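You operate a simulated robot arm through the tools that you are given. There is no shell and no other tool.

The job below is to be done with a simulated robot arm. You get a single attempt, and the scene is never put back.

## Task
Start machine six, stop it at the yellow ticket's count and unload what is left.
Fine: switch off before you unload; park the rod, draw the back stop, stand the stack on the bench at the hopper.

The check looks at the end state, three seconds after you hand in, the way a careful person would. Anything else that was tipped, shoved, dropped, spilled or broken makes it a failure.

## Robot
A 7-joint arm with a two-finger parallel gripper, fixed in place. Base frame: the origin is at the foot of the arm, x ahead of it, y to its left, z up; the work surface is at about z = 0.78. Lengths are in m, angles in rad, forces in N, time in s.
With the tool pointing down near the work surface it reaches from about 0.1 to 0.86 m from the base axis. Its first joint turns from -2.007 to 2.007 rad. Payload 3.91 kg.
The TCP is the grasp point between the finger pads, 0.03 m short of the fingertips. In the tool frame z runs along the fingers and y along their closing line. The gripper opens to 0.11 m. The fingers are 0.02 m wide and 0.01 m thick; the gripper's body (0.048 by 0.112 m) begins 0.055 m behind the TCP.
Orientation is that of the tool frame in the base frame, as [roll, pitch, yaw] about the fixed x, y, z axes, in that order (R = Rz(yaw) Ry(pitch) Rx(roll)). With the fingers straight down and closing along the base's y, the tool's x points along the base's -x, its y along +y and its z along -z.

## Interface
- The arm moves only by the tool servo_tool. Its argument "motion" is a list that holds one entry, the list of rows, each a list of 7 numbers: the shift along the base's x, y, z in m, then the turn, a rotation vector about the base's x, y, z in rad, then the finger opening in m, from 0 to 0.11. In form: [[[tx, ty, tz, rx, ry, rz, gripper], ...]]. A call has 1 to 20 rows; each row shifts and turns the commanded pose from where the row before left it. Each row takes 0.2 s and may step no farther than 0.05 m and 0.15 rad from the row before; otherwise, or with a gripper value out of range, the whole call is refused. Where a pose cannot be reached the arm comes as near as it can. A force on the tool above 40 N (or 10 N above the force at the start of the call, whichever is more), or a blocked arm, ends the call early, and 0.2 s more pass. Each finger travels about 0.153 m/s and halts on what it meets, pressing with about 41 N; the grip force reading is that of the motor and also rises with nothing between the fingers. The clock runs only during rows and for 0.2 s after the last one: add rows that do not move to give the fingers time. It gives the time, the measured TCP pose, the force on the tool (base axes), the opening and the grip force at its end, in the units of the frame above (readings bear some noise), with the torque about the TCP (base axes, N m) and any sound that the robot's microphone picked up.
- Cameras (640 x 400 px; columns grow to the right, rows downward): "scene" is fixed at [0.2159, -0.495, 1.7069]; the picture's right is [0.74, -0.67, 0.00], its down [-0.52, -0.57, -0.64] and it looks along [0.43, 0.47, -0.77] (base axes); focal length 231 px, centre (320, 200). "wrist" rides on the gripper at [0.072, 0.017, -0.103] in the tool frame; the picture's right is [-0.23, 0.97, 0.00], its down [-0.76, -0.18, -0.62] and it looks along [-0.61, -0.14, 0.78] (tool axes); focal length 222 px, centre (320, 200). There is no depth. A picture from a camera that has moved, and an enlarged one, comes with that camera's place and axes in the base frame and with its lens. The place of the scene camera against the robot may be out by one fixed shift of up to 0.012 m in any direction.
- grab_frame(camera): a new picture of that camera. The clock stands still meanwhile.
- lift_body(by): slides the trunk up (or, below 0, down) by that many m; the arm rides with it, the base frame stays. It gives what a move gives, with no picture.
- enlarge(camera, box): a new picture of the part [left, top, right, bottom] of that camera's present view, enlarged. The clock stands still meanwhile.
- close_job(): hands the job in; it is judged then, once.

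Places have to be worked out from the pictures, the camera data and where the tool is seen. Open the gripper and draw the arm clear of the work before you hand the job in, unless the task says otherwise.

The tools are called after "Request:" as name(argument=value, ...) on one line, values as JSON. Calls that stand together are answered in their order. servo_tool: Moves the arm, as the interface text tells. Its arguments: {"type":"object","properties":{"motion":{"type":"array"}},"required":["motion"]} The other tools are called the same way: lift_body (by) slides the trunk up or down; grab_frame (camera) takes a picture; enlarge (camera, box) takes an enlarged picture of a part of a camera's view; close_job () hands the job in.

At the start:

```text
time: 0.0
tool_pos: [0.4238, 0.2272, 1.4042]
tool_rot: [-3.14, 0.001, -3.141]
ft_force: [-0.2, -0.2, -0.1]
wrist_torque: [-0.01, 0.01, 0.01]
finger_gap: 0.1098
grasp_force: 0.0
trunk travel left (down, up): [-0.925, 0.065]
```

scene: 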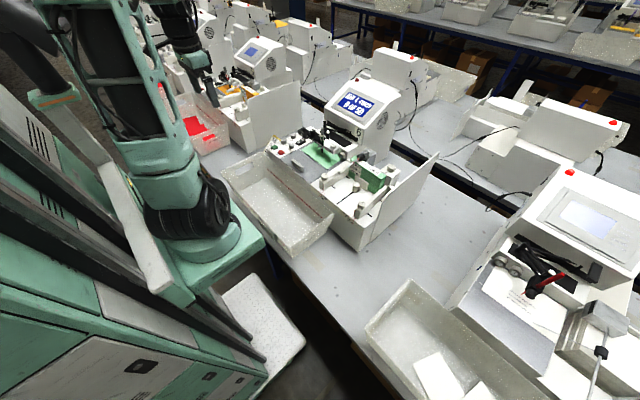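
wrist: 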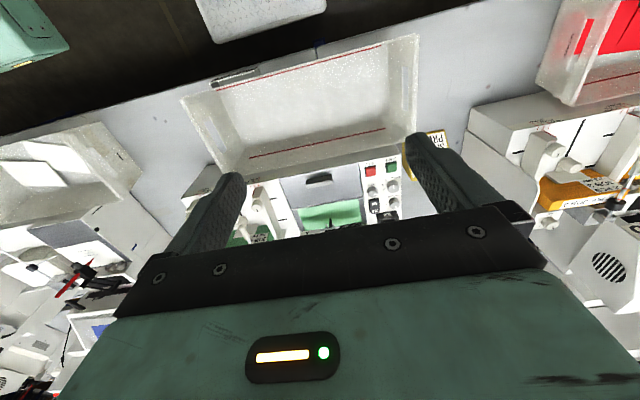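

I'll start by looking closely at the machine in the middle of the scene view and its surroundings.

Request:
enlarge(camera="scene", box=[220, 40, 460, 260])

Request:
enlarge(camera="scene", box=[260, 110, 420, 220])

Request:
enlarge(camera="wrist", box=[160, 100, 480, 280])

Request:
enlarge(camera="scene", box=[140, 0, 340, 160])

Request:
enlarge(camera="scene", box=[360, 140, 640, 400])

```text
1.82 times, centred on (340, 150) of scene
camera zoom: at [0.2159, -0.495, 1.7069], right [0.74, -0.67, 0.0], down [-0.52, -0.57, -0.64], along [0.43, 0.47, -0.77], focal length 420 px, centre (284, 291)
```

zoom: 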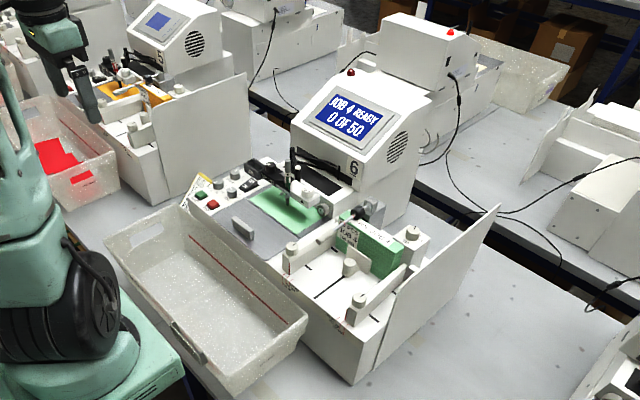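

```text
3.64 times, centred on (340, 165) of scene
camera zoom: at [0.2159, -0.495, 1.7069], right [0.74, -0.67, 0.0], down [-0.52, -0.57, -0.64], along [0.43, 0.47, -0.77], focal length 839 px, centre (247, 327)
```

zoom: 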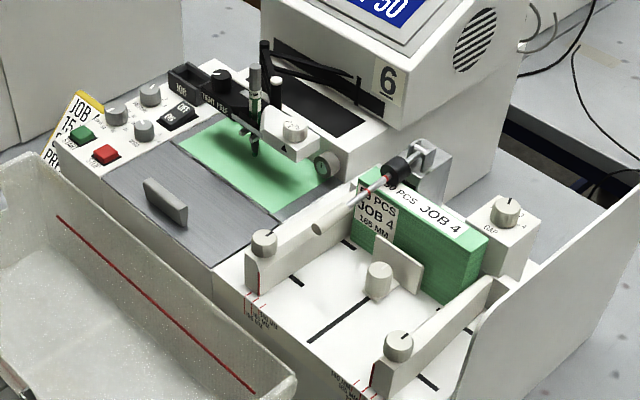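

```text
2.00 times, centred on (320, 190) of wrist
camera zoom: at [0.3513, 0.2447, 1.5074], right [0.23, 0.97, 0.0], down [0.76, -0.18, 0.62], along [0.61, -0.14, -0.78], focal length 444 px, centre (320, 220)
```

zoom: 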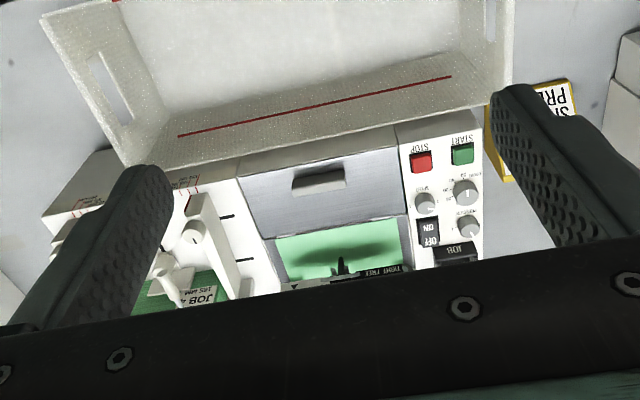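

```text
2.50 times, centred on (240, 80) of scene
camera zoom: at [0.2159, -0.495, 1.7069], right [0.74, -0.67, 0.0], down [-0.52, -0.57, -0.64], along [0.43, 0.47, -0.77], focal length 577 px, centre (520, 500)
```

zoom: 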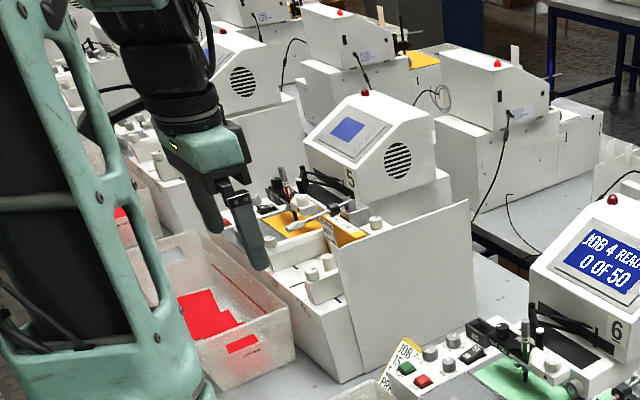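

```text
1.54 times, centred on (500, 270) of scene
camera zoom: at [0.2159, -0.495, 1.7069], right [0.74, -0.67, 0.0], down [-0.52, -0.57, -0.64], along [0.43, 0.47, -0.77], focal length 355 px, centre (43, 92)
```

zoom: 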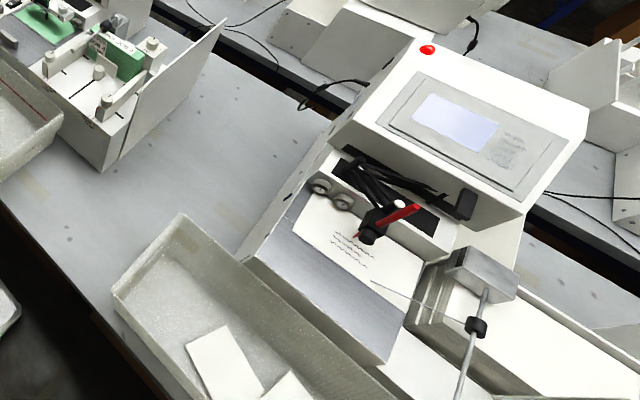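

The machine with the "6" badge is the middle one: its red and green buttons come out near (0.69, 0.31, 0.98), the hopper with green cards is on its right (−y) side, and a yellow ticket stands by its left side. I'll slide the hand left (+y) at this height so the wrist camera can read the ticket.

Request:
servo_tool(motion=[[[0, 0.05, 0, 0, 0, 0, 0.11], [0, 0.05, 0, 0, 0, 0, 0.11], [0, 0.05, 0, 0, 0, 0, 0.11], [0, 0.05, 0, 0, 0, 0, 0.11]]])

Request:
grab_frame(camera="wrist")

```text
time: 1.0
tool_pos: [0.424, 0.4256, 1.402]
tool_rot: [-3.142, -0.001, 3.141]
ft_force: [0.9, -0.7, 0.6]
wrist_torque: [0.02, -0.01, 0.03]
finger_gap: 0.11
grasp_force: 0.0
trunk travel left (down, up): [-0.925, 0.065]
```

```text
taken
camera wrist: at [0.3506, 0.4431, 1.5057], right [0.23, 0.97, 0.0], down [0.76, -0.18, 0.62], along [0.61, -0.14, -0.78], focal length 222 px, centre (320, 200)
```

wrist: 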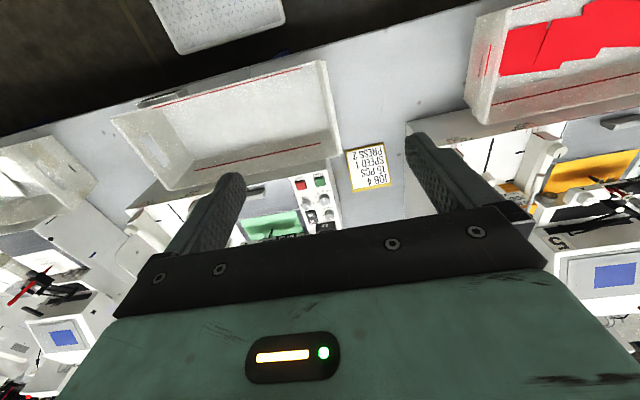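

The yellow ticket is now in full view between the fingers; I'll enlarge it to read it exactly.

Request:
enlarge(camera="wrist", box=[330, 135, 410, 205])

Request:
enlarge(camera="wrist", box=[230, 160, 350, 250])

```text
5.71 times, centred on (370, 170) of wrist
camera zoom: at [0.3506, 0.4431, 1.5057], right [0.23, 0.97, 0.0], down [0.76, -0.18, 0.62], along [0.61, -0.14, -0.78], focal length 1269 px, centre (34, 371)
```

zoom: 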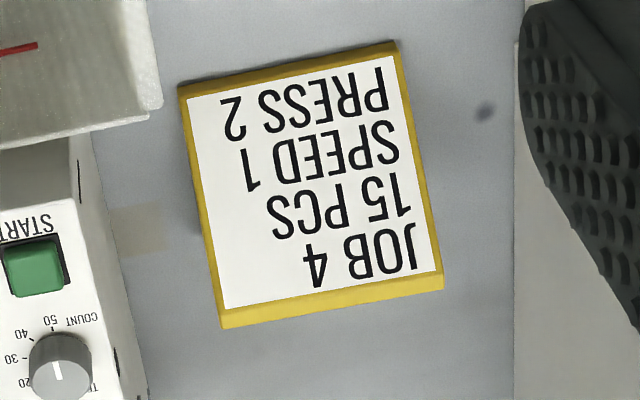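

```text
4.44 times, centred on (290, 205) of wrist
camera zoom: at [0.3506, 0.4431, 1.5057], right [0.23, 0.97, 0.0], down [0.76, -0.18, 0.62], along [0.61, -0.14, -0.78], focal length 987 px, centre (453, 178)
```

zoom: 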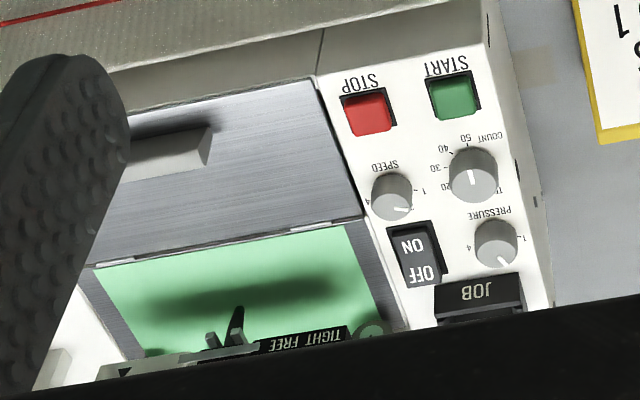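

The ticket reads JOB 4, 15 PCS, SPEED 1, PRESS 2. Next I'll move over the panel for a close look at the dials, switch and hopper before touching anything.

Request:
servo_tool(motion=[[[0.03, -0.03, -0.02, 0, 0, 0, 0.11], [0.03, -0.03, -0.02, 0, 0, 0, 0.11], [0.03, -0.03, -0.03, 0, 0, 0, 0.11], [0.03, -0.03, -0.03, 0, 0, 0, 0.11]]])

Request:
grab_frame(camera="wrist")

Request:
enlarge(camera="wrist", box=[240, 90, 420, 210])

```text
refused: row 3 steps farther than a row can; nothing moved
```

```text
taken
camera wrist: at [0.3506, 0.4431, 1.5057], right [0.23, 0.97, 0.0], down [0.76, -0.18, 0.62], along [0.61, -0.14, -0.78], focal length 222 px, centre (320, 200)
```

wrist: 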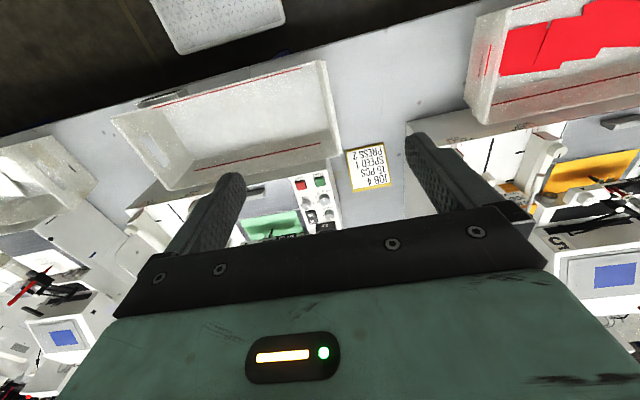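

```text
3.33 times, centred on (330, 150) of wrist
camera zoom: at [0.3506, 0.4431, 1.5057], right [0.23, 0.97, 0.0], down [0.76, -0.18, 0.62], along [0.61, -0.14, -0.78], focal length 740 px, centre (287, 367)
```

zoom: 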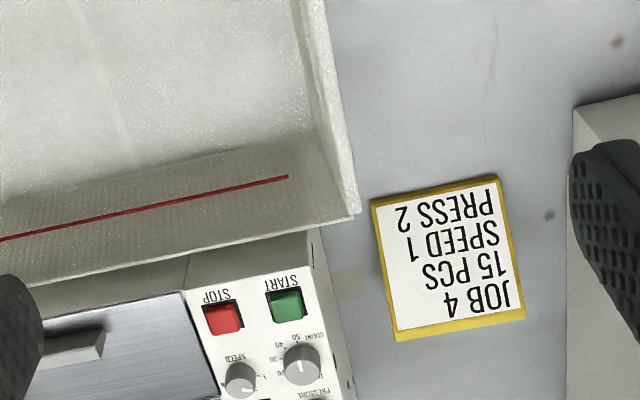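

The rows were slightly too long, so nothing moved. I'm repeating the same move toward the panel with smaller steps.

Request:
servo_tool(motion=[[[0.025, -0.025, -0.02, 0, 0, 0, 0.11], [0.025, -0.025, -0.02, 0, 0, 0, 0.11], [0.025, -0.025, -0.02, 0, 0, 0, 0.11], [0.025, -0.025, -0.02, 0, 0, 0, 0.11], [0.025, -0.025, -0.02, 0, 0, 0, 0.11]]])

Request:
grab_frame(camera="wrist")

Request:
enlarge(camera="wrist", box=[240, 90, 420, 210])

```text
time: 2.2
tool_pos: [0.5487, 0.3003, 1.3017]
tool_rot: [-3.141, -0.001, 3.14]
ft_force: [-1.0, -0.3, -0.4]
wrist_torque: [-0.04, -0.01, 0.01]
finger_gap: 0.1099
grasp_force: 0.1
trunk travel left (down, up): [-0.925, 0.065]
```

```text
taken
camera wrist: at [0.4763, 0.3181, 1.4054], right [0.23, 0.97, 0.0], down [0.76, -0.18, 0.62], along [0.61, -0.14, -0.78], focal length 222 px, centre (320, 200)
```

wrist: 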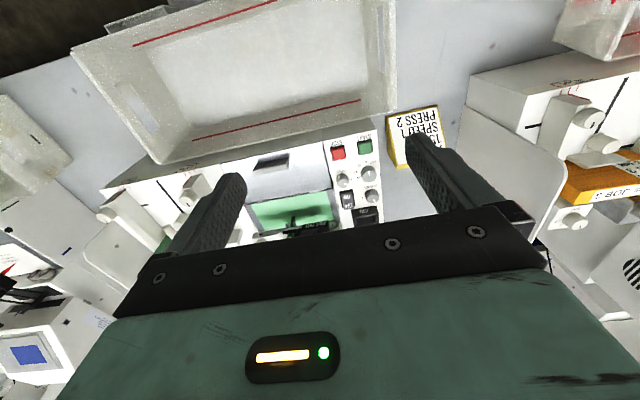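

```text
3.33 times, centred on (330, 150) of wrist
camera zoom: at [0.4763, 0.3181, 1.4054], right [0.23, 0.97, 0.0], down [0.76, -0.18, 0.62], along [0.61, -0.14, -0.78], focal length 740 px, centre (287, 367)
```

zoom: 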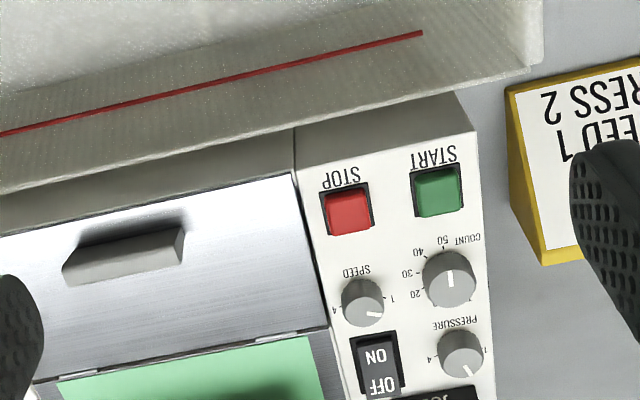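

I can see the panel: START, STOP, SPEED, COUNT, PRESSURE knobs and the ON/OFF rocker. I'll enlarge the knobs to read their pointers.

Request:
enlarge(camera="wrist", box=[325, 135, 389, 225])

Request:
enlarge(camera="wrist", box=[325, 150, 389, 190])

Request:
enlarge(camera="scene", box=[265, 115, 345, 165])

Request:
enlarge(camera="scene", box=[325, 135, 415, 215])

```text
4.44 times, centred on (357, 180) of wrist
camera zoom: at [0.4763, 0.3181, 1.4054], right [0.23, 0.97, 0.0], down [0.76, -0.18, 0.62], along [0.61, -0.14, -0.78], focal length 987 px, centre (156, 289)
```

zoom: 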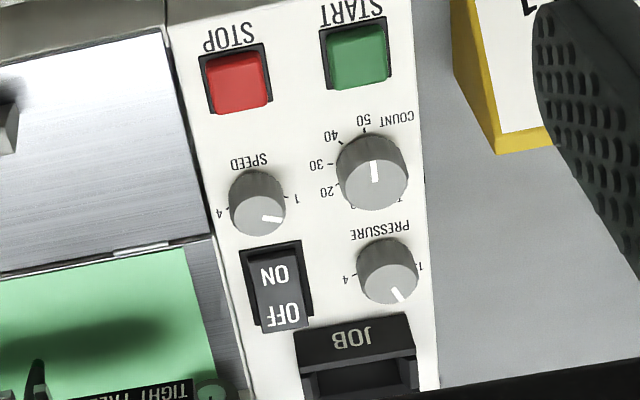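

```text
10.00 times, centred on (357, 170) of wrist
camera zoom: at [0.4763, 0.3181, 1.4054], right [0.23, 0.97, 0.0], down [0.76, -0.18, 0.62], along [0.61, -0.14, -0.78], focal length 2221 px, centre (-50, 500)
```

zoom: 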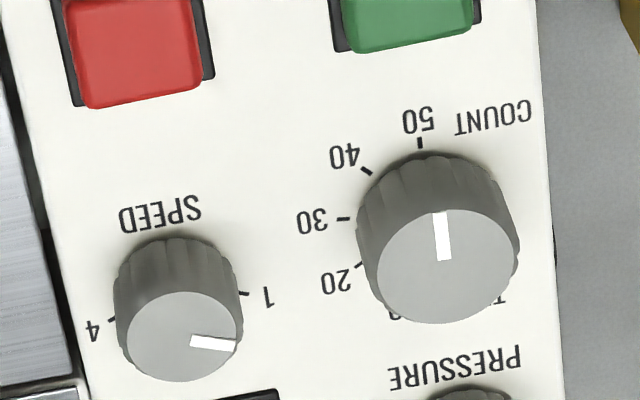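

```text
8.00 times, centred on (305, 140) of scene
camera zoom: at [0.2159, -0.495, 1.7069], right [0.74, -0.67, 0.0], down [-0.52, -0.57, -0.64], along [0.43, 0.47, -0.77], focal length 1846 px, centre (440, 680)
```

zoom: 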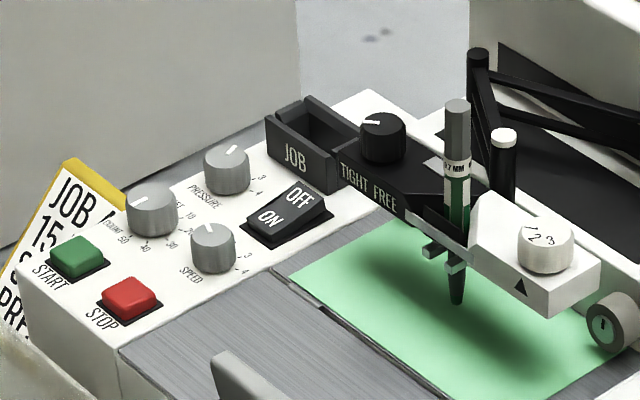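

```text
5.00 times, centred on (370, 175) of scene
camera zoom: at [0.2159, -0.495, 1.7069], right [0.74, -0.67, 0.0], down [-0.52, -0.57, -0.64], along [0.43, 0.47, -0.77], focal length 1154 px, centre (70, 325)
```

zoom: 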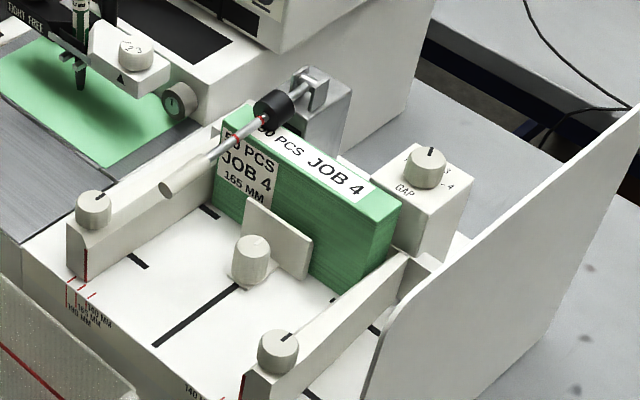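

SPEED points at 1 and PRESSURE at about 2, matching the ticket, so the dials stay untouched. Now I'll move over the hopper side (−y) to study the rod, back stop and stack.

Request:
servo_tool(motion=[[[0.015, -0.0445, 0, 0, 0, 0, 0.11], [0.015, -0.0445, 0, 0, 0, 0, 0.11], [0.015, -0.0445, 0, 0, 0, 0, 0.11], [0.015, -0.0445, 0, 0, 0, 0, 0.11], [0.015, -0.0445, 0, 0, 0, 0, 0.11], [0.015, -0.0445, 0, 0, 0, 0, 0.11], [0.015, -0.0445, 0, 0, 0, 0, 0.11], [0.015, -0.0445, 0, 0, 0, 0, 0.11]]])

Request:
grab_frame(camera="wrist")

Request:
enlarge(camera="wrist", box=[240, 90, 420, 210])

Request:
grab_frame(camera="scene")

```text
time: 4.0
tool_pos: [0.6693, -0.0529, 1.3017]
tool_rot: [3.141, -0.001, -3.142]
ft_force: [-0.6, 0.5, -0.4]
wrist_torque: [-0.02, 0.0, -0.02]
finger_gap: 0.1099
grasp_force: 0.1
trunk travel left (down, up): [-0.925, 0.065]
```

```text
taken
camera wrist: at [0.5972, -0.035, 1.4066], right [0.23, 0.97, 0.0], down [0.76, -0.18, 0.62], along [0.61, -0.14, -0.78], focal length 222 px, centre (320, 200)
```

wrist: 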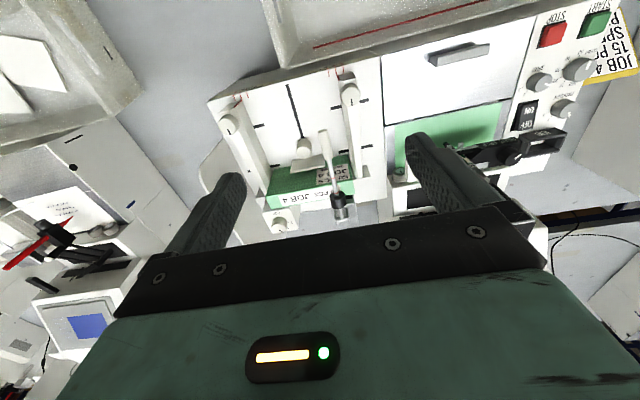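

```text
3.33 times, centred on (330, 150) of wrist
camera zoom: at [0.5972, -0.035, 1.4066], right [0.23, 0.97, 0.0], down [0.76, -0.18, 0.62], along [0.61, -0.14, -0.78], focal length 740 px, centre (287, 367)
```

zoom: 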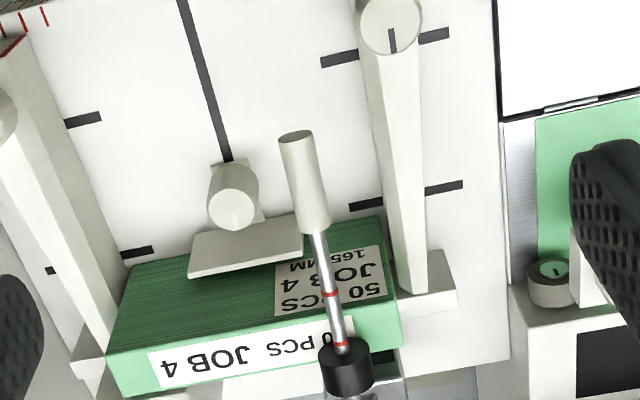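

```text
taken
```

scene: 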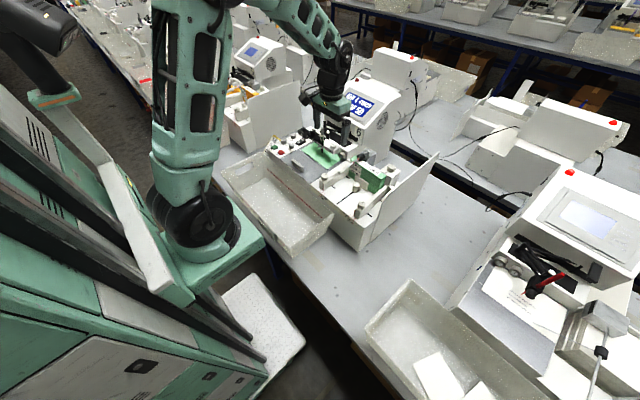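

The hopper is clear from here: green stack (about 165 mm long in y, top near z 1.085), side guides, a back stop with a knob in a slot on the robot's side, and a rod with a beige handle lying over the stack. I'll enlarge the rod mount and the neighbouring machines to learn how the rod parks.

Request:
enlarge(camera="scene", box=[345, 130, 405, 170])

Request:
enlarge(camera="scene", box=[545, 280, 640, 380])

Request:
enlarge(camera="scene", box=[220, 60, 300, 120])

Request:
enlarge(camera="wrist", box=[290, 120, 380, 225])

Request:
enlarge(camera="wrist", box=[200, 60, 400, 200])

```text
10.00 times, centred on (375, 150) of scene
camera zoom: at [0.2159, -0.495, 1.7069], right [0.74, -0.67, 0.0], down [-0.52, -0.57, -0.64], along [0.43, 0.47, -0.77], focal length 2308 px, centre (-230, 700)
```

zoom: 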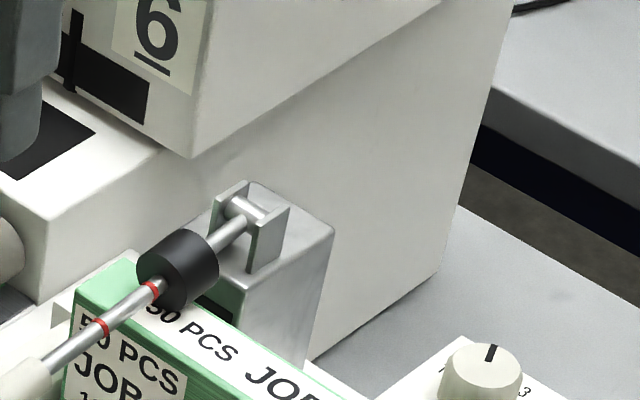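

```text
4.00 times, centred on (592, 330) of scene
camera zoom: at [0.2159, -0.495, 1.7069], right [0.74, -0.67, 0.0], down [-0.52, -0.57, -0.64], along [0.43, 0.47, -0.77], focal length 923 px, centre (-770, -320)
```

zoom: 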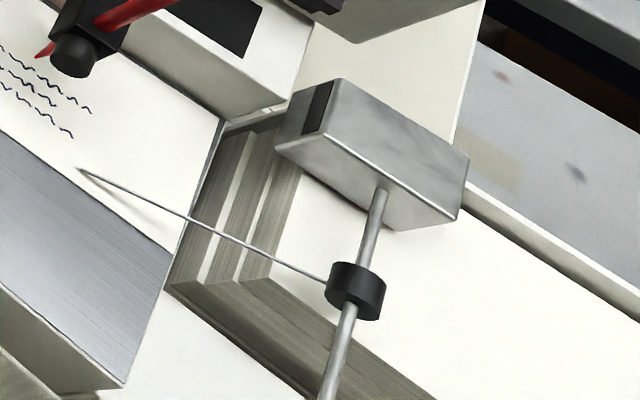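

```text
6.67 times, centred on (260, 90) of scene
camera zoom: at [0.2159, -0.495, 1.7069], right [0.74, -0.67, 0.0], down [-0.52, -0.57, -0.64], along [0.43, 0.47, -0.77], focal length 1539 px, centre (720, 933)
```

zoom: 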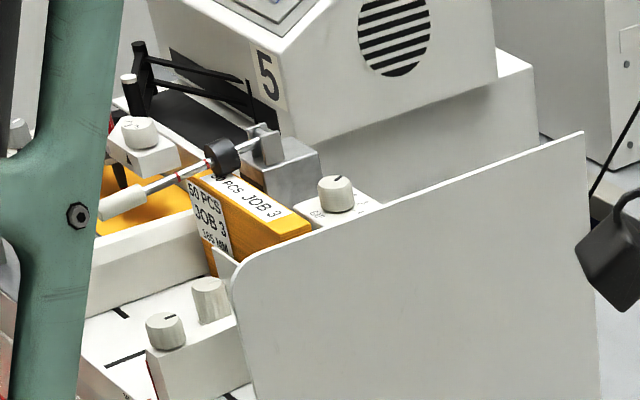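

```text
3.81 times, centred on (335, 172) of wrist
camera zoom: at [0.5972, -0.035, 1.4066], right [0.23, 0.97, 0.0], down [0.76, -0.18, 0.62], along [0.61, -0.14, -0.78], focal length 846 px, centre (263, 305)
```

zoom: 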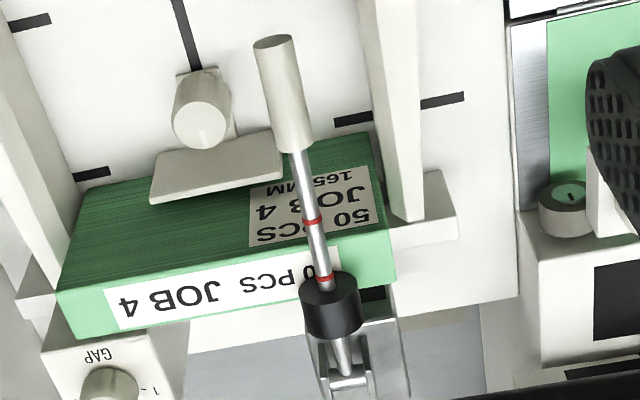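

```text
2.86 times, centred on (300, 130) of wrist
camera zoom: at [0.5972, -0.035, 1.4066], right [0.23, 0.97, 0.0], down [0.76, -0.18, 0.62], along [0.61, -0.14, -0.78], focal length 635 px, centre (377, 400)
```

zoom: 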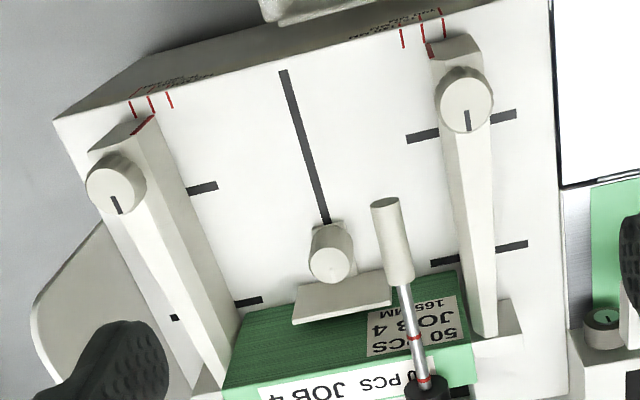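

The rod hinges on a cross pin in the clevis at about (0.88, −0.06, 1.10) and lies toward me with its handle tip near x 0.72, so parking means swinging it up and over. First the run: I'll close the fingers and go hover over START near (0.69, 0.36).

Request:
servo_tool(motion=[[[0.002, 0.046, 0, 0, 0, 0, 0.0], [0.002, 0.046, 0, 0, 0, 0, 0.0], [0.002, 0.046, 0, 0, 0, 0, 0.0], [0.002, 0.046, 0, 0, 0, 0, 0.0], [0.002, 0.046, 0, 0, 0, 0, 0.0], [0.002, 0.046, 0, 0, 0, 0, 0.0], [0.002, 0.046, 0, 0, 0, 0, 0.0], [0.002, 0.046, 0, 0, 0, 0, 0.0], [0.002, 0.046, 0, 0, 0, 0, 0.0], [0, 0, -0.045, 0, 0, 0, 0.0], [0, 0, -0.045, 0, 0, 0, 0.0], [0, 0, -0.045, 0, 0, 0, 0.0], [0, 0, -0.045, 0, 0, 0, 0.0], [0, 0, 0, 0, 0, 0, 0.0]]])

Request:
grab_frame(camera="wrist")

Request:
grab_frame(camera="scene")

```text
time: 7.0
tool_pos: [0.6888, 0.36, 1.1232]
tool_rot: [-3.141, 0.0, -3.141]
ft_force: [-0.1, 0.3, -0.7]
wrist_torque: [0.02, 0.0, -0.02]
finger_gap: 0.0001
grasp_force: 36.9
trunk travel left (down, up): [-0.925, 0.065]
```

```text
taken
camera wrist: at [0.6154, 0.3774, 1.2275], right [0.23, 0.97, 0.0], down [0.76, -0.18, 0.62], along [0.61, -0.14, -0.78], focal length 222 px, centre (320, 200)
```

wrist: 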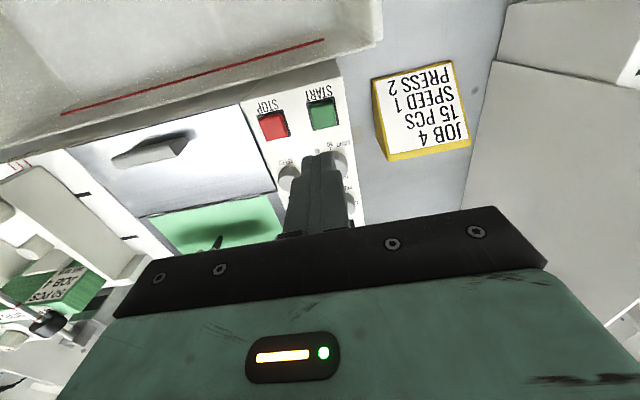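

```text
taken
```

scene: 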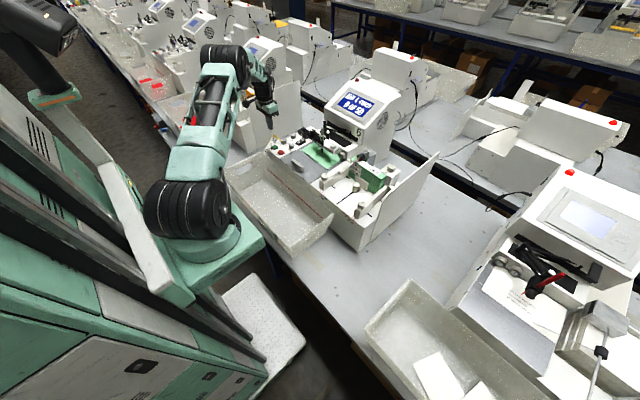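

The display stays visible to the scene camera from here, and START triangulates to (0.690, 0.363, 0.986). I'll lower to about 3 cm above contact and check alignment.

Request:
servo_tool(motion=[[[0.001, 0.003, -0.04, 0, 0, 0, 0.0], [0, 0, -0.04, 0, 0, 0, 0.0], [0, 0, 0, 0, 0, 0, 0.0]]])

Request:
grab_frame(camera="wrist")

Request:
enlarge(camera="wrist", box=[250, 90, 400, 190])

Request:
enlarge(camera="scene", box=[240, 90, 400, 190])

```text
time: 7.8
tool_pos: [0.6883, 0.3638, 1.0426]
tool_rot: [3.141, 0.001, 3.141]
ft_force: [0.7, -0.6, -0.3]
wrist_torque: [0.01, 0.0, -0.01]
finger_gap: 0.0
grasp_force: 37.6
trunk travel left (down, up): [-0.925, 0.065]
```

```text
taken
camera wrist: at [0.6161, 0.3819, 1.1452], right [0.23, 0.97, 0.0], down [0.76, -0.18, 0.62], along [0.61, -0.14, -0.78], focal length 222 px, centre (320, 200)
```

wrist: 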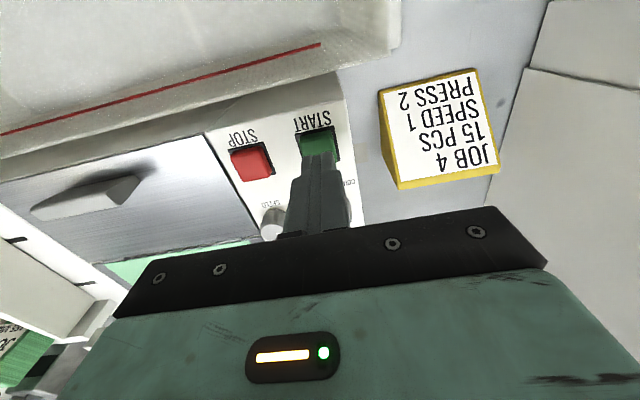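

```text
4.00 times, centred on (325, 140) of wrist
camera zoom: at [0.6161, 0.3819, 1.1452], right [0.23, 0.97, 0.0], down [0.76, -0.18, 0.62], along [0.61, -0.14, -0.78], focal length 888 px, centre (300, 440)
```

zoom: 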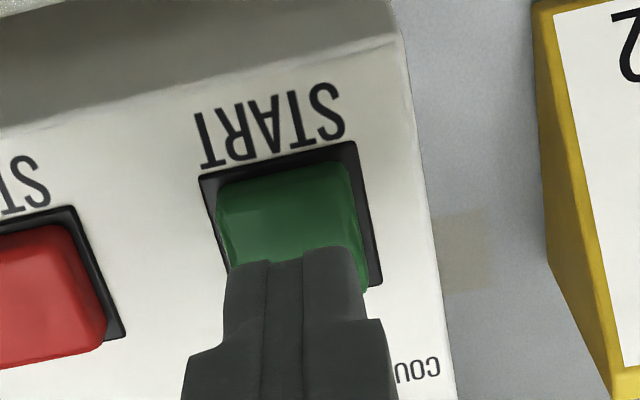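

```text
4.00 times, centred on (320, 140) of scene
camera zoom: at [0.2159, -0.495, 1.7069], right [0.74, -0.67, 0.0], down [-0.52, -0.57, -0.64], along [0.43, 0.47, -0.77], focal length 923 px, centre (320, 440)
```

zoom: 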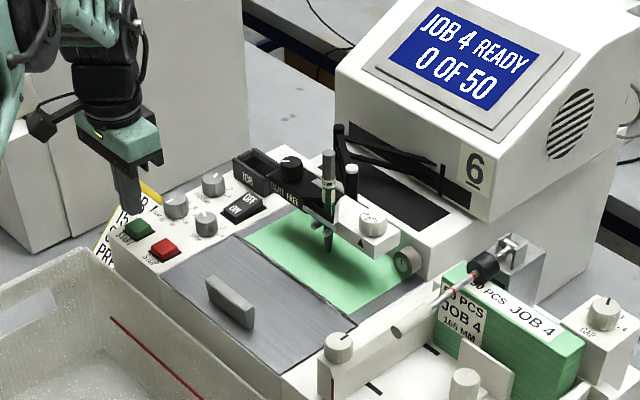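

The fingertips are centred on START about 2.7 cm above it, and the display reads "JOB 4 READY 0 OF 50". I'll press down in small steps and watch force and sound.

Request:
servo_tool(motion=[[[0, 0, -0.02, 0, 0, 0, 0.0], [0, 0, -0.006, 0, 0, 0, 0.0], [0, 0, -0.003, 0, 0, 0, 0.0]]])

Request:
enlarge(camera="scene", box=[240, 80, 400, 180])

```text
time: 8.6
tool_pos: [0.6878, 0.3637, 1.0161]
tool_rot: [3.139, 0.001, 3.141]
ft_force: [-2.0, -2.4, 9.9]
wrist_torque: [-0.08, 0.05, -0.02]
finger_gap: 0.0
grasp_force: 37.8
trunk travel left (down, up): [-0.925, 0.065]
heard: click
```

```text
4.00 times, centred on (320, 130) of scene
camera zoom: at [0.2159, -0.495, 1.7069], right [0.74, -0.67, 0.0], down [-0.52, -0.57, -0.64], along [0.43, 0.47, -0.77], focal length 923 px, centre (320, 480)
```

zoom: 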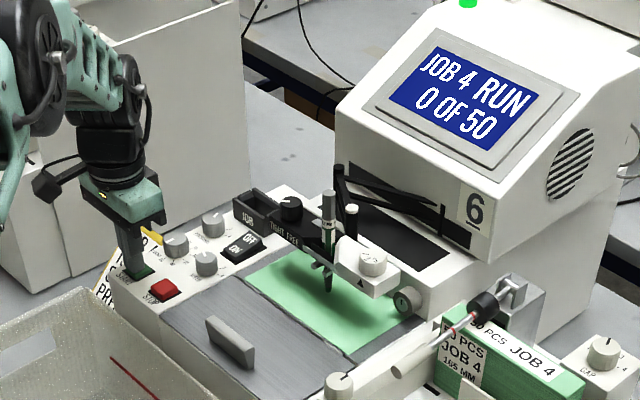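

A click was heard, and the display says "JOB 4 RUN 0 OF 50" with the lamp green. I'll lift off and move over STOP (about 5.5 cm to −y), then check the count.

Request:
servo_tool(motion=[[[0, 0, 0.03, 0, 0, 0, 0.0], [0, -0.028, 0, 0, 0, 0, 0.0], [0, -0.027, 0, 0, 0, 0, 0.0]]])

Request:
enlarge(camera="scene", box=[240, 80, 400, 180])

Request:
enlarge(camera="wrist", box=[250, 90, 400, 190])

```text
time: 9.4
tool_pos: [0.6878, 0.3082, 1.0433]
tool_rot: [3.141, -0.001, 3.139]
ft_force: [0.5, 0.4, -0.1]
wrist_torque: [-0.02, -0.01, -0.01]
finger_gap: 0.0001
grasp_force: 37.9
trunk travel left (down, up): [-0.925, 0.065]
```

```text
4.00 times, centred on (320, 130) of scene
camera zoom: at [0.2159, -0.495, 1.7069], right [0.74, -0.67, 0.0], down [-0.52, -0.57, -0.64], along [0.43, 0.47, -0.77], focal length 923 px, centre (320, 480)
```

zoom: 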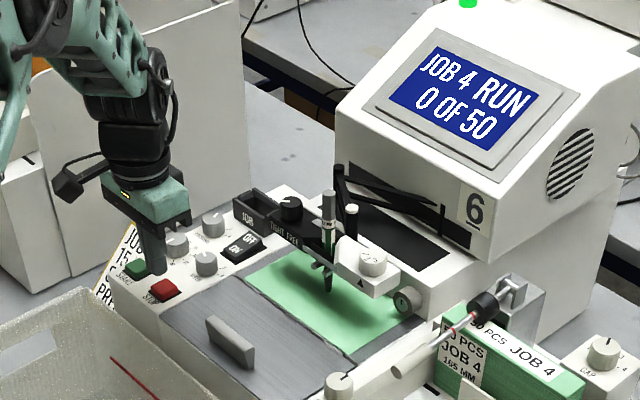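

```text
4.00 times, centred on (325, 140) of wrist
camera zoom: at [0.6141, 0.325, 1.1476], right [0.23, 0.97, 0.0], down [0.76, -0.18, 0.62], along [0.61, -0.14, -0.78], focal length 888 px, centre (300, 440)
```

zoom: 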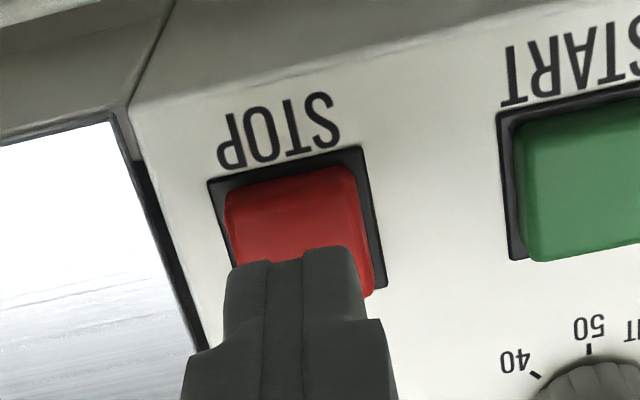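

The fingers are centred over STOP and the count is still 0. I'll lower to just above the button and wait in short intervals to time the count.

Request:
servo_tool(motion=[[[0, 0, -0.016, 0, 0, 0, 0.0], [0, 0, 0, 0, 0, 0, 0.0], [0, 0, 0, 0, 0, 0, 0.0]]])

Request:
enlarge(camera="scene", box=[240, 80, 400, 180])

```text
time: 10.2
tool_pos: [0.6878, 0.3068, 1.028]
tool_rot: [-3.141, 0.0, 3.14]
ft_force: [0.7, 0.4, 0.5]
wrist_torque: [-0.02, 0.01, -0.04]
finger_gap: 0.0001
grasp_force: 38.6
trunk travel left (down, up): [-0.925, 0.065]
```

```text
4.00 times, centred on (320, 130) of scene
camera zoom: at [0.2159, -0.495, 1.7069], right [0.74, -0.67, 0.0], down [-0.52, -0.57, -0.64], along [0.43, 0.47, -0.77], focal length 923 px, centre (320, 480)
```

zoom: 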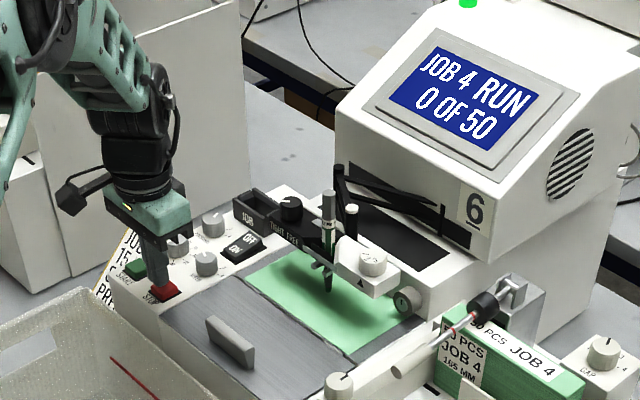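

Still 0 at 10.2 s. I'll wait in small steps and watch the counter.

Request:
servo_tool(motion=[[[0, 0, 0, 0, 0, 0, 0.0], [0, 0, 0, 0, 0, 0, 0.0], [0, 0, 0, 0, 0, 0, 0.0], [0, 0, 0, 0, 0, 0, 0.0]]])

Request:
enlarge(camera="scene", box=[240, 80, 400, 180])

```text
time: 11.2
tool_pos: [0.6855, 0.3079, 1.028]
tool_rot: [3.141, 0.0, 3.138]
ft_force: [0.2, -0.3, 0.1]
wrist_torque: [0.02, 0.0, -0.01]
finger_gap: 0.0
grasp_force: 37.6
trunk travel left (down, up): [-0.925, 0.065]
```

```text
4.00 times, centred on (320, 130) of scene
camera zoom: at [0.2159, -0.495, 1.7069], right [0.74, -0.67, 0.0], down [-0.52, -0.57, -0.64], along [0.43, 0.47, -0.77], focal length 923 px, centre (320, 480)
```

zoom: 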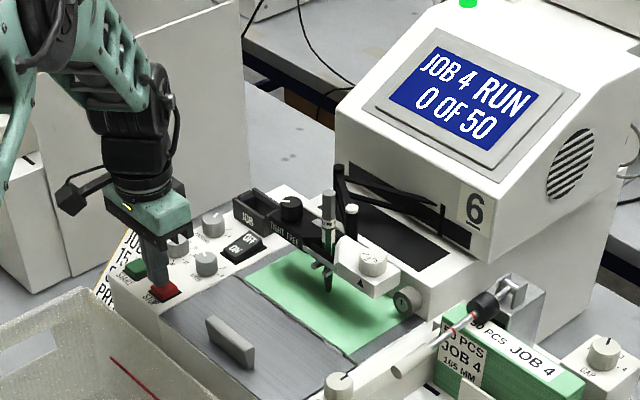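

Still 0 at 11.2 s (about 2.6 s after start). I'll keep waiting in 1 s intervals.

Request:
servo_tool(motion=[[[0, 0, 0, 0, 0, 0, 0.0], [0, 0, 0, 0, 0, 0, 0.0], [0, 0, 0, 0, 0, 0, 0.0], [0, 0, 0, 0, 0, 0, 0.0]]])

Request:
enlarge(camera="scene", box=[240, 80, 400, 180])

```text
time: 12.2
tool_pos: [0.6873, 0.3071, 1.0267]
tool_rot: [3.141, 0.001, 3.141]
ft_force: [-0.5, -0.1, -0.2]
wrist_torque: [0.01, -0.03, 0.03]
finger_gap: 0.0
grasp_force: 38.0
trunk travel left (down, up): [-0.925, 0.065]
```

```text
4.00 times, centred on (320, 130) of scene
camera zoom: at [0.2159, -0.495, 1.7069], right [0.74, -0.67, 0.0], down [-0.52, -0.57, -0.64], along [0.43, 0.47, -0.77], focal length 923 px, centre (320, 480)
```

zoom: 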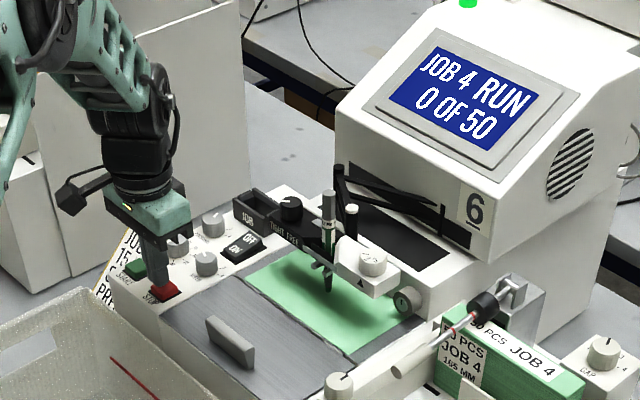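

Still 0 at 12.2 s. I'll continue waiting about a second at a time.

Request:
servo_tool(motion=[[[0, 0, 0, 0, 0, 0, 0.0], [0, 0, 0, 0, 0, 0, 0.0], [0, 0, 0, 0, 0, 0, 0.0], [0, 0, 0, 0, 0, 0, 0.0]]])

Request:
enlarge(camera="scene", box=[240, 80, 400, 180])

```text
time: 13.2
tool_pos: [0.6869, 0.3088, 1.0284]
tool_rot: [-3.141, 0.0, 3.139]
ft_force: [0.0, 0.3, 0.4]
wrist_torque: [-0.01, 0.0, 0.02]
finger_gap: 0.0
grasp_force: 37.7
trunk travel left (down, up): [-0.925, 0.065]
```

```text
4.00 times, centred on (320, 130) of scene
camera zoom: at [0.2159, -0.495, 1.7069], right [0.74, -0.67, 0.0], down [-0.52, -0.57, -0.64], along [0.43, 0.47, -0.77], focal length 923 px, centre (320, 480)
```

zoom: 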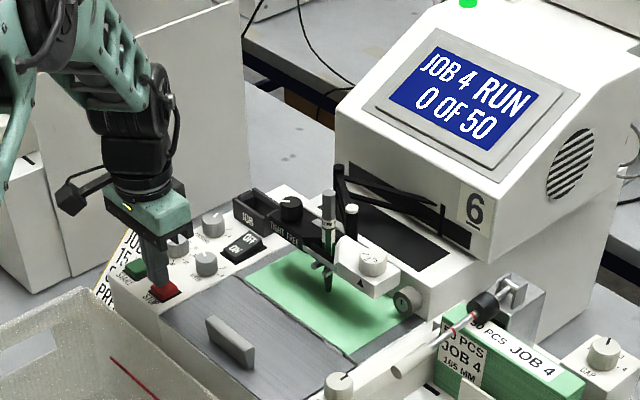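

Still 0 at 13.2 s. Nothing critical happens before 15, so I'll wait in slightly longer steps.

Request:
servo_tool(motion=[[[0, 0, 0, 0, 0, 0, 0.0], [0, 0, 0, 0, 0, 0, 0.0], [0, 0, 0, 0, 0, 0, 0.0], [0, 0, 0, 0, 0, 0, 0.0], [0, 0, 0, 0, 0, 0, 0.0], [0, 0, 0, 0, 0, 0, 0.0], [0, 0, 0, 0, 0, 0, 0.0]]])

Request:
enlarge(camera="scene", box=[240, 80, 400, 180])

```text
time: 14.8
tool_pos: [0.6869, 0.3087, 1.0263]
tool_rot: [-3.14, -0.001, 3.14]
ft_force: [-0.1, -0.2, -0.6]
wrist_torque: [0.02, -0.04, 0.02]
finger_gap: 0.0
grasp_force: 37.7
trunk travel left (down, up): [-0.925, 0.065]
```

```text
4.00 times, centred on (320, 130) of scene
camera zoom: at [0.2159, -0.495, 1.7069], right [0.74, -0.67, 0.0], down [-0.52, -0.57, -0.64], along [0.43, 0.47, -0.77], focal length 923 px, centre (320, 480)
```

zoom: 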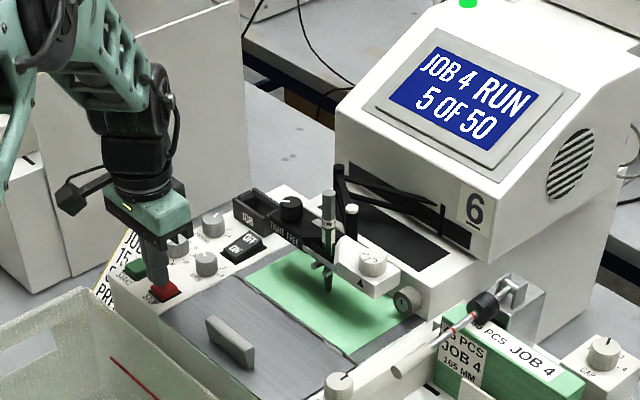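

The count jumped to 5 between 13.2 and 14.8 s. I need to know whether it counts in fives or quickly, so I'll advance in the smallest step.

Request:
servo_tool(motion=[[[0, 0, 0, 0, 0, 0, 0.0]]])

Request:
enlarge(camera="scene", box=[240, 80, 400, 180])

```text
time: 15.2
tool_pos: [0.6868, 0.3073, 1.0275]
tool_rot: [3.142, -0.001, 3.141]
ft_force: [-0.1, -0.1, -0.7]
wrist_torque: [-0.01, 0.01, 0.0]
finger_gap: 0.0001
grasp_force: 37.8
trunk travel left (down, up): [-0.925, 0.065]
```

```text
4.00 times, centred on (320, 130) of scene
camera zoom: at [0.2159, -0.495, 1.7069], right [0.74, -0.67, 0.0], down [-0.52, -0.57, -0.64], along [0.43, 0.47, -0.77], focal length 923 px, centre (320, 480)
```

zoom: 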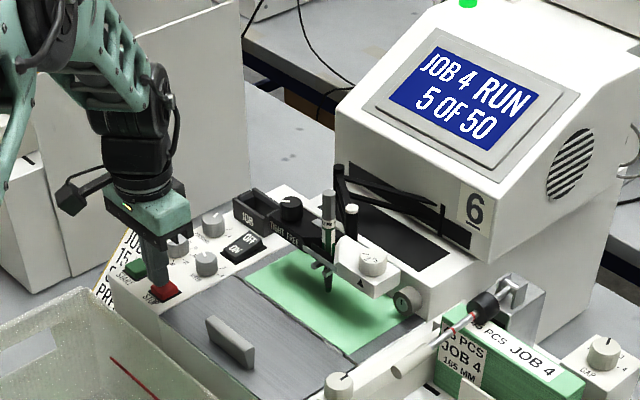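

It holds at 5, so the display seems to step in fives about every 5–6 s. I'll keep sampling to time the step to 10.

Request:
servo_tool(motion=[[[0, 0, 0, 0, 0, 0, 0.0], [0, 0, 0, 0, 0, 0, 0.0], [0, 0, 0, 0, 0, 0, 0.0], [0, 0, 0, 0, 0, 0, 0.0]]])

Request:
enlarge(camera="scene", box=[320, 80, 400, 130])

```text
time: 16.2
tool_pos: [0.6861, 0.307, 1.029]
tool_rot: [-3.141, 0.0, 3.141]
ft_force: [0.2, -0.4, 0.8]
wrist_torque: [0.02, 0.02, 0.01]
finger_gap: 0.0
grasp_force: 37.8
trunk travel left (down, up): [-0.925, 0.065]
```

```text
8.00 times, centred on (360, 105) of scene
camera zoom: at [0.2159, -0.495, 1.7069], right [0.74, -0.67, 0.0], down [-0.52, -0.57, -0.64], along [0.43, 0.47, -0.77], focal length 1846 px, centre (0, 960)
```

zoom: 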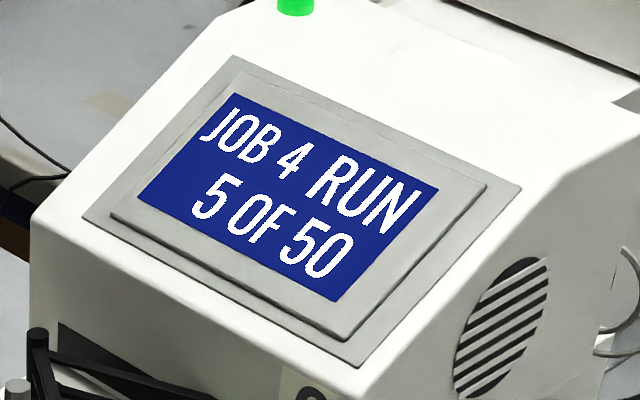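

Still 5 at 16.2 s. Waiting on.

Request:
servo_tool(motion=[[[0, 0, 0, 0, 0, 0, 0.0], [0, 0, 0, 0, 0, 0, 0.0], [0, 0, 0, 0, 0, 0, 0.0], [0, 0, 0, 0, 0, 0, 0.0], [0, 0, 0, 0, 0, 0, 0.0], [0, 0, 0, 0, 0, 0, 0.0], [0, 0, 0, 0, 0, 0, 0.0]]])

Request:
enlarge(camera="scene", box=[320, 80, 400, 130])

```text
time: 17.8
tool_pos: [0.6867, 0.3068, 1.0278]
tool_rot: [3.141, 0.0, 3.14]
ft_force: [-0.3, 0.7, -1.3]
wrist_torque: [0.03, -0.02, 0.04]
finger_gap: 0.0
grasp_force: 38.3
trunk travel left (down, up): [-0.925, 0.065]
```

```text
8.00 times, centred on (360, 105) of scene
camera zoom: at [0.2159, -0.495, 1.7069], right [0.74, -0.67, 0.0], down [-0.52, -0.57, -0.64], along [0.43, 0.47, -0.77], focal length 1846 px, centre (0, 960)
```

zoom: 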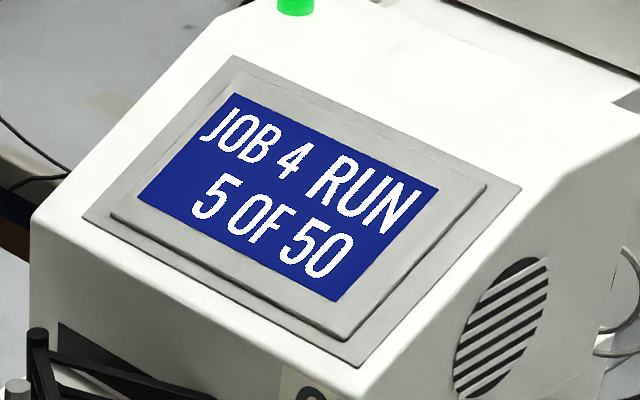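

Still 5 at 17.8 s. One more second-long wait.

Request:
servo_tool(motion=[[[0, 0, 0, 0, 0, 0, 0.0], [0, 0, 0, 0, 0, 0, 0.0], [0, 0, 0, 0, 0, 0, 0.0], [0, 0, 0, 0, 0, 0, 0.0]]])

Request:
enlarge(camera="scene", box=[320, 80, 400, 130])

```text
time: 18.8
tool_pos: [0.6879, 0.309, 1.027]
tool_rot: [-3.141, 0.001, 3.138]
ft_force: [0.8, 1.1, 0.3]
wrist_torque: [0.01, 0.02, -0.03]
finger_gap: 0.0
grasp_force: 37.2
trunk travel left (down, up): [-0.925, 0.065]
```

```text
8.00 times, centred on (360, 105) of scene
camera zoom: at [0.2159, -0.495, 1.7069], right [0.74, -0.67, 0.0], down [-0.52, -0.57, -0.64], along [0.43, 0.47, -0.77], focal length 1846 px, centre (0, 960)
```

zoom: 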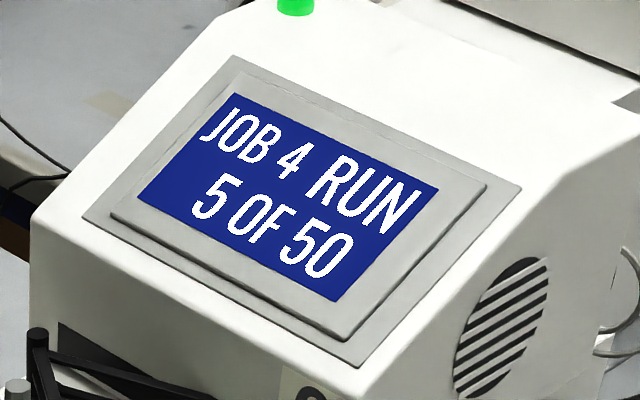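

Still 5 at 18.8 s. Continuing in steps of under a second.

Request:
servo_tool(motion=[[[0, 0, 0, 0, 0, 0, 0.0], [0, 0, 0, 0, 0, 0, 0.0], [0, 0, 0, 0, 0, 0, 0.0]]])

Request:
enlarge(camera="scene", box=[320, 80, 400, 130])

```text
time: 19.6
tool_pos: [0.6871, 0.3068, 1.0279]
tool_rot: [3.139, 0.0, 3.139]
ft_force: [0.7, 0.3, -0.4]
wrist_torque: [-0.04, 0.0, 0.03]
finger_gap: 0.0
grasp_force: 38.3
trunk travel left (down, up): [-0.925, 0.065]
```

```text
8.00 times, centred on (360, 105) of scene
camera zoom: at [0.2159, -0.495, 1.7069], right [0.74, -0.67, 0.0], down [-0.52, -0.57, -0.64], along [0.43, 0.47, -0.77], focal length 1846 px, centre (0, 960)
```

zoom: 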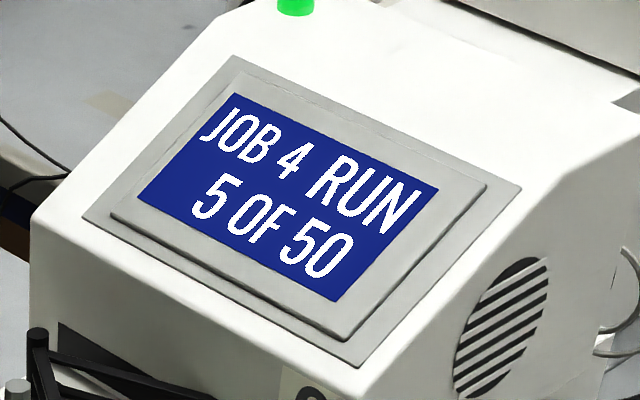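

Still 5 at 19.6 s. Continuing in the same small steps.

Request:
servo_tool(motion=[[[0, 0, 0, 0, 0, 0, 0.0], [0, 0, 0, 0, 0, 0, 0.0]]])

Request:
enlarge(camera="scene", box=[320, 80, 400, 130])

```text
time: 20.2
tool_pos: [0.6876, 0.307, 1.028]
tool_rot: [3.141, 0.001, 3.14]
ft_force: [0.1, 0.5, -0.6]
wrist_torque: [-0.02, 0.0, 0.03]
finger_gap: 0.0001
grasp_force: 38.4
trunk travel left (down, up): [-0.925, 0.065]
```

```text
8.00 times, centred on (360, 105) of scene
camera zoom: at [0.2159, -0.495, 1.7069], right [0.74, -0.67, 0.0], down [-0.52, -0.57, -0.64], along [0.43, 0.47, -0.77], focal length 1846 px, centre (0, 960)
```

zoom: 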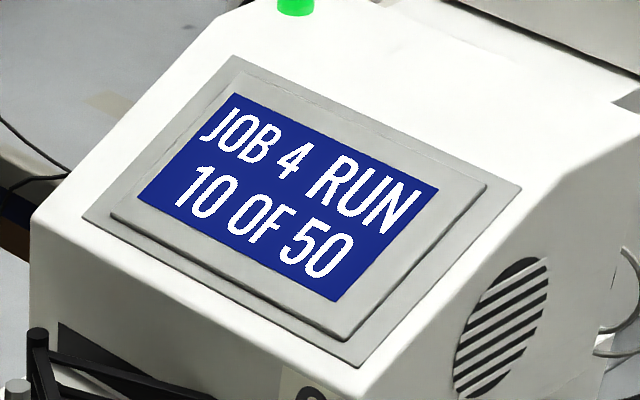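

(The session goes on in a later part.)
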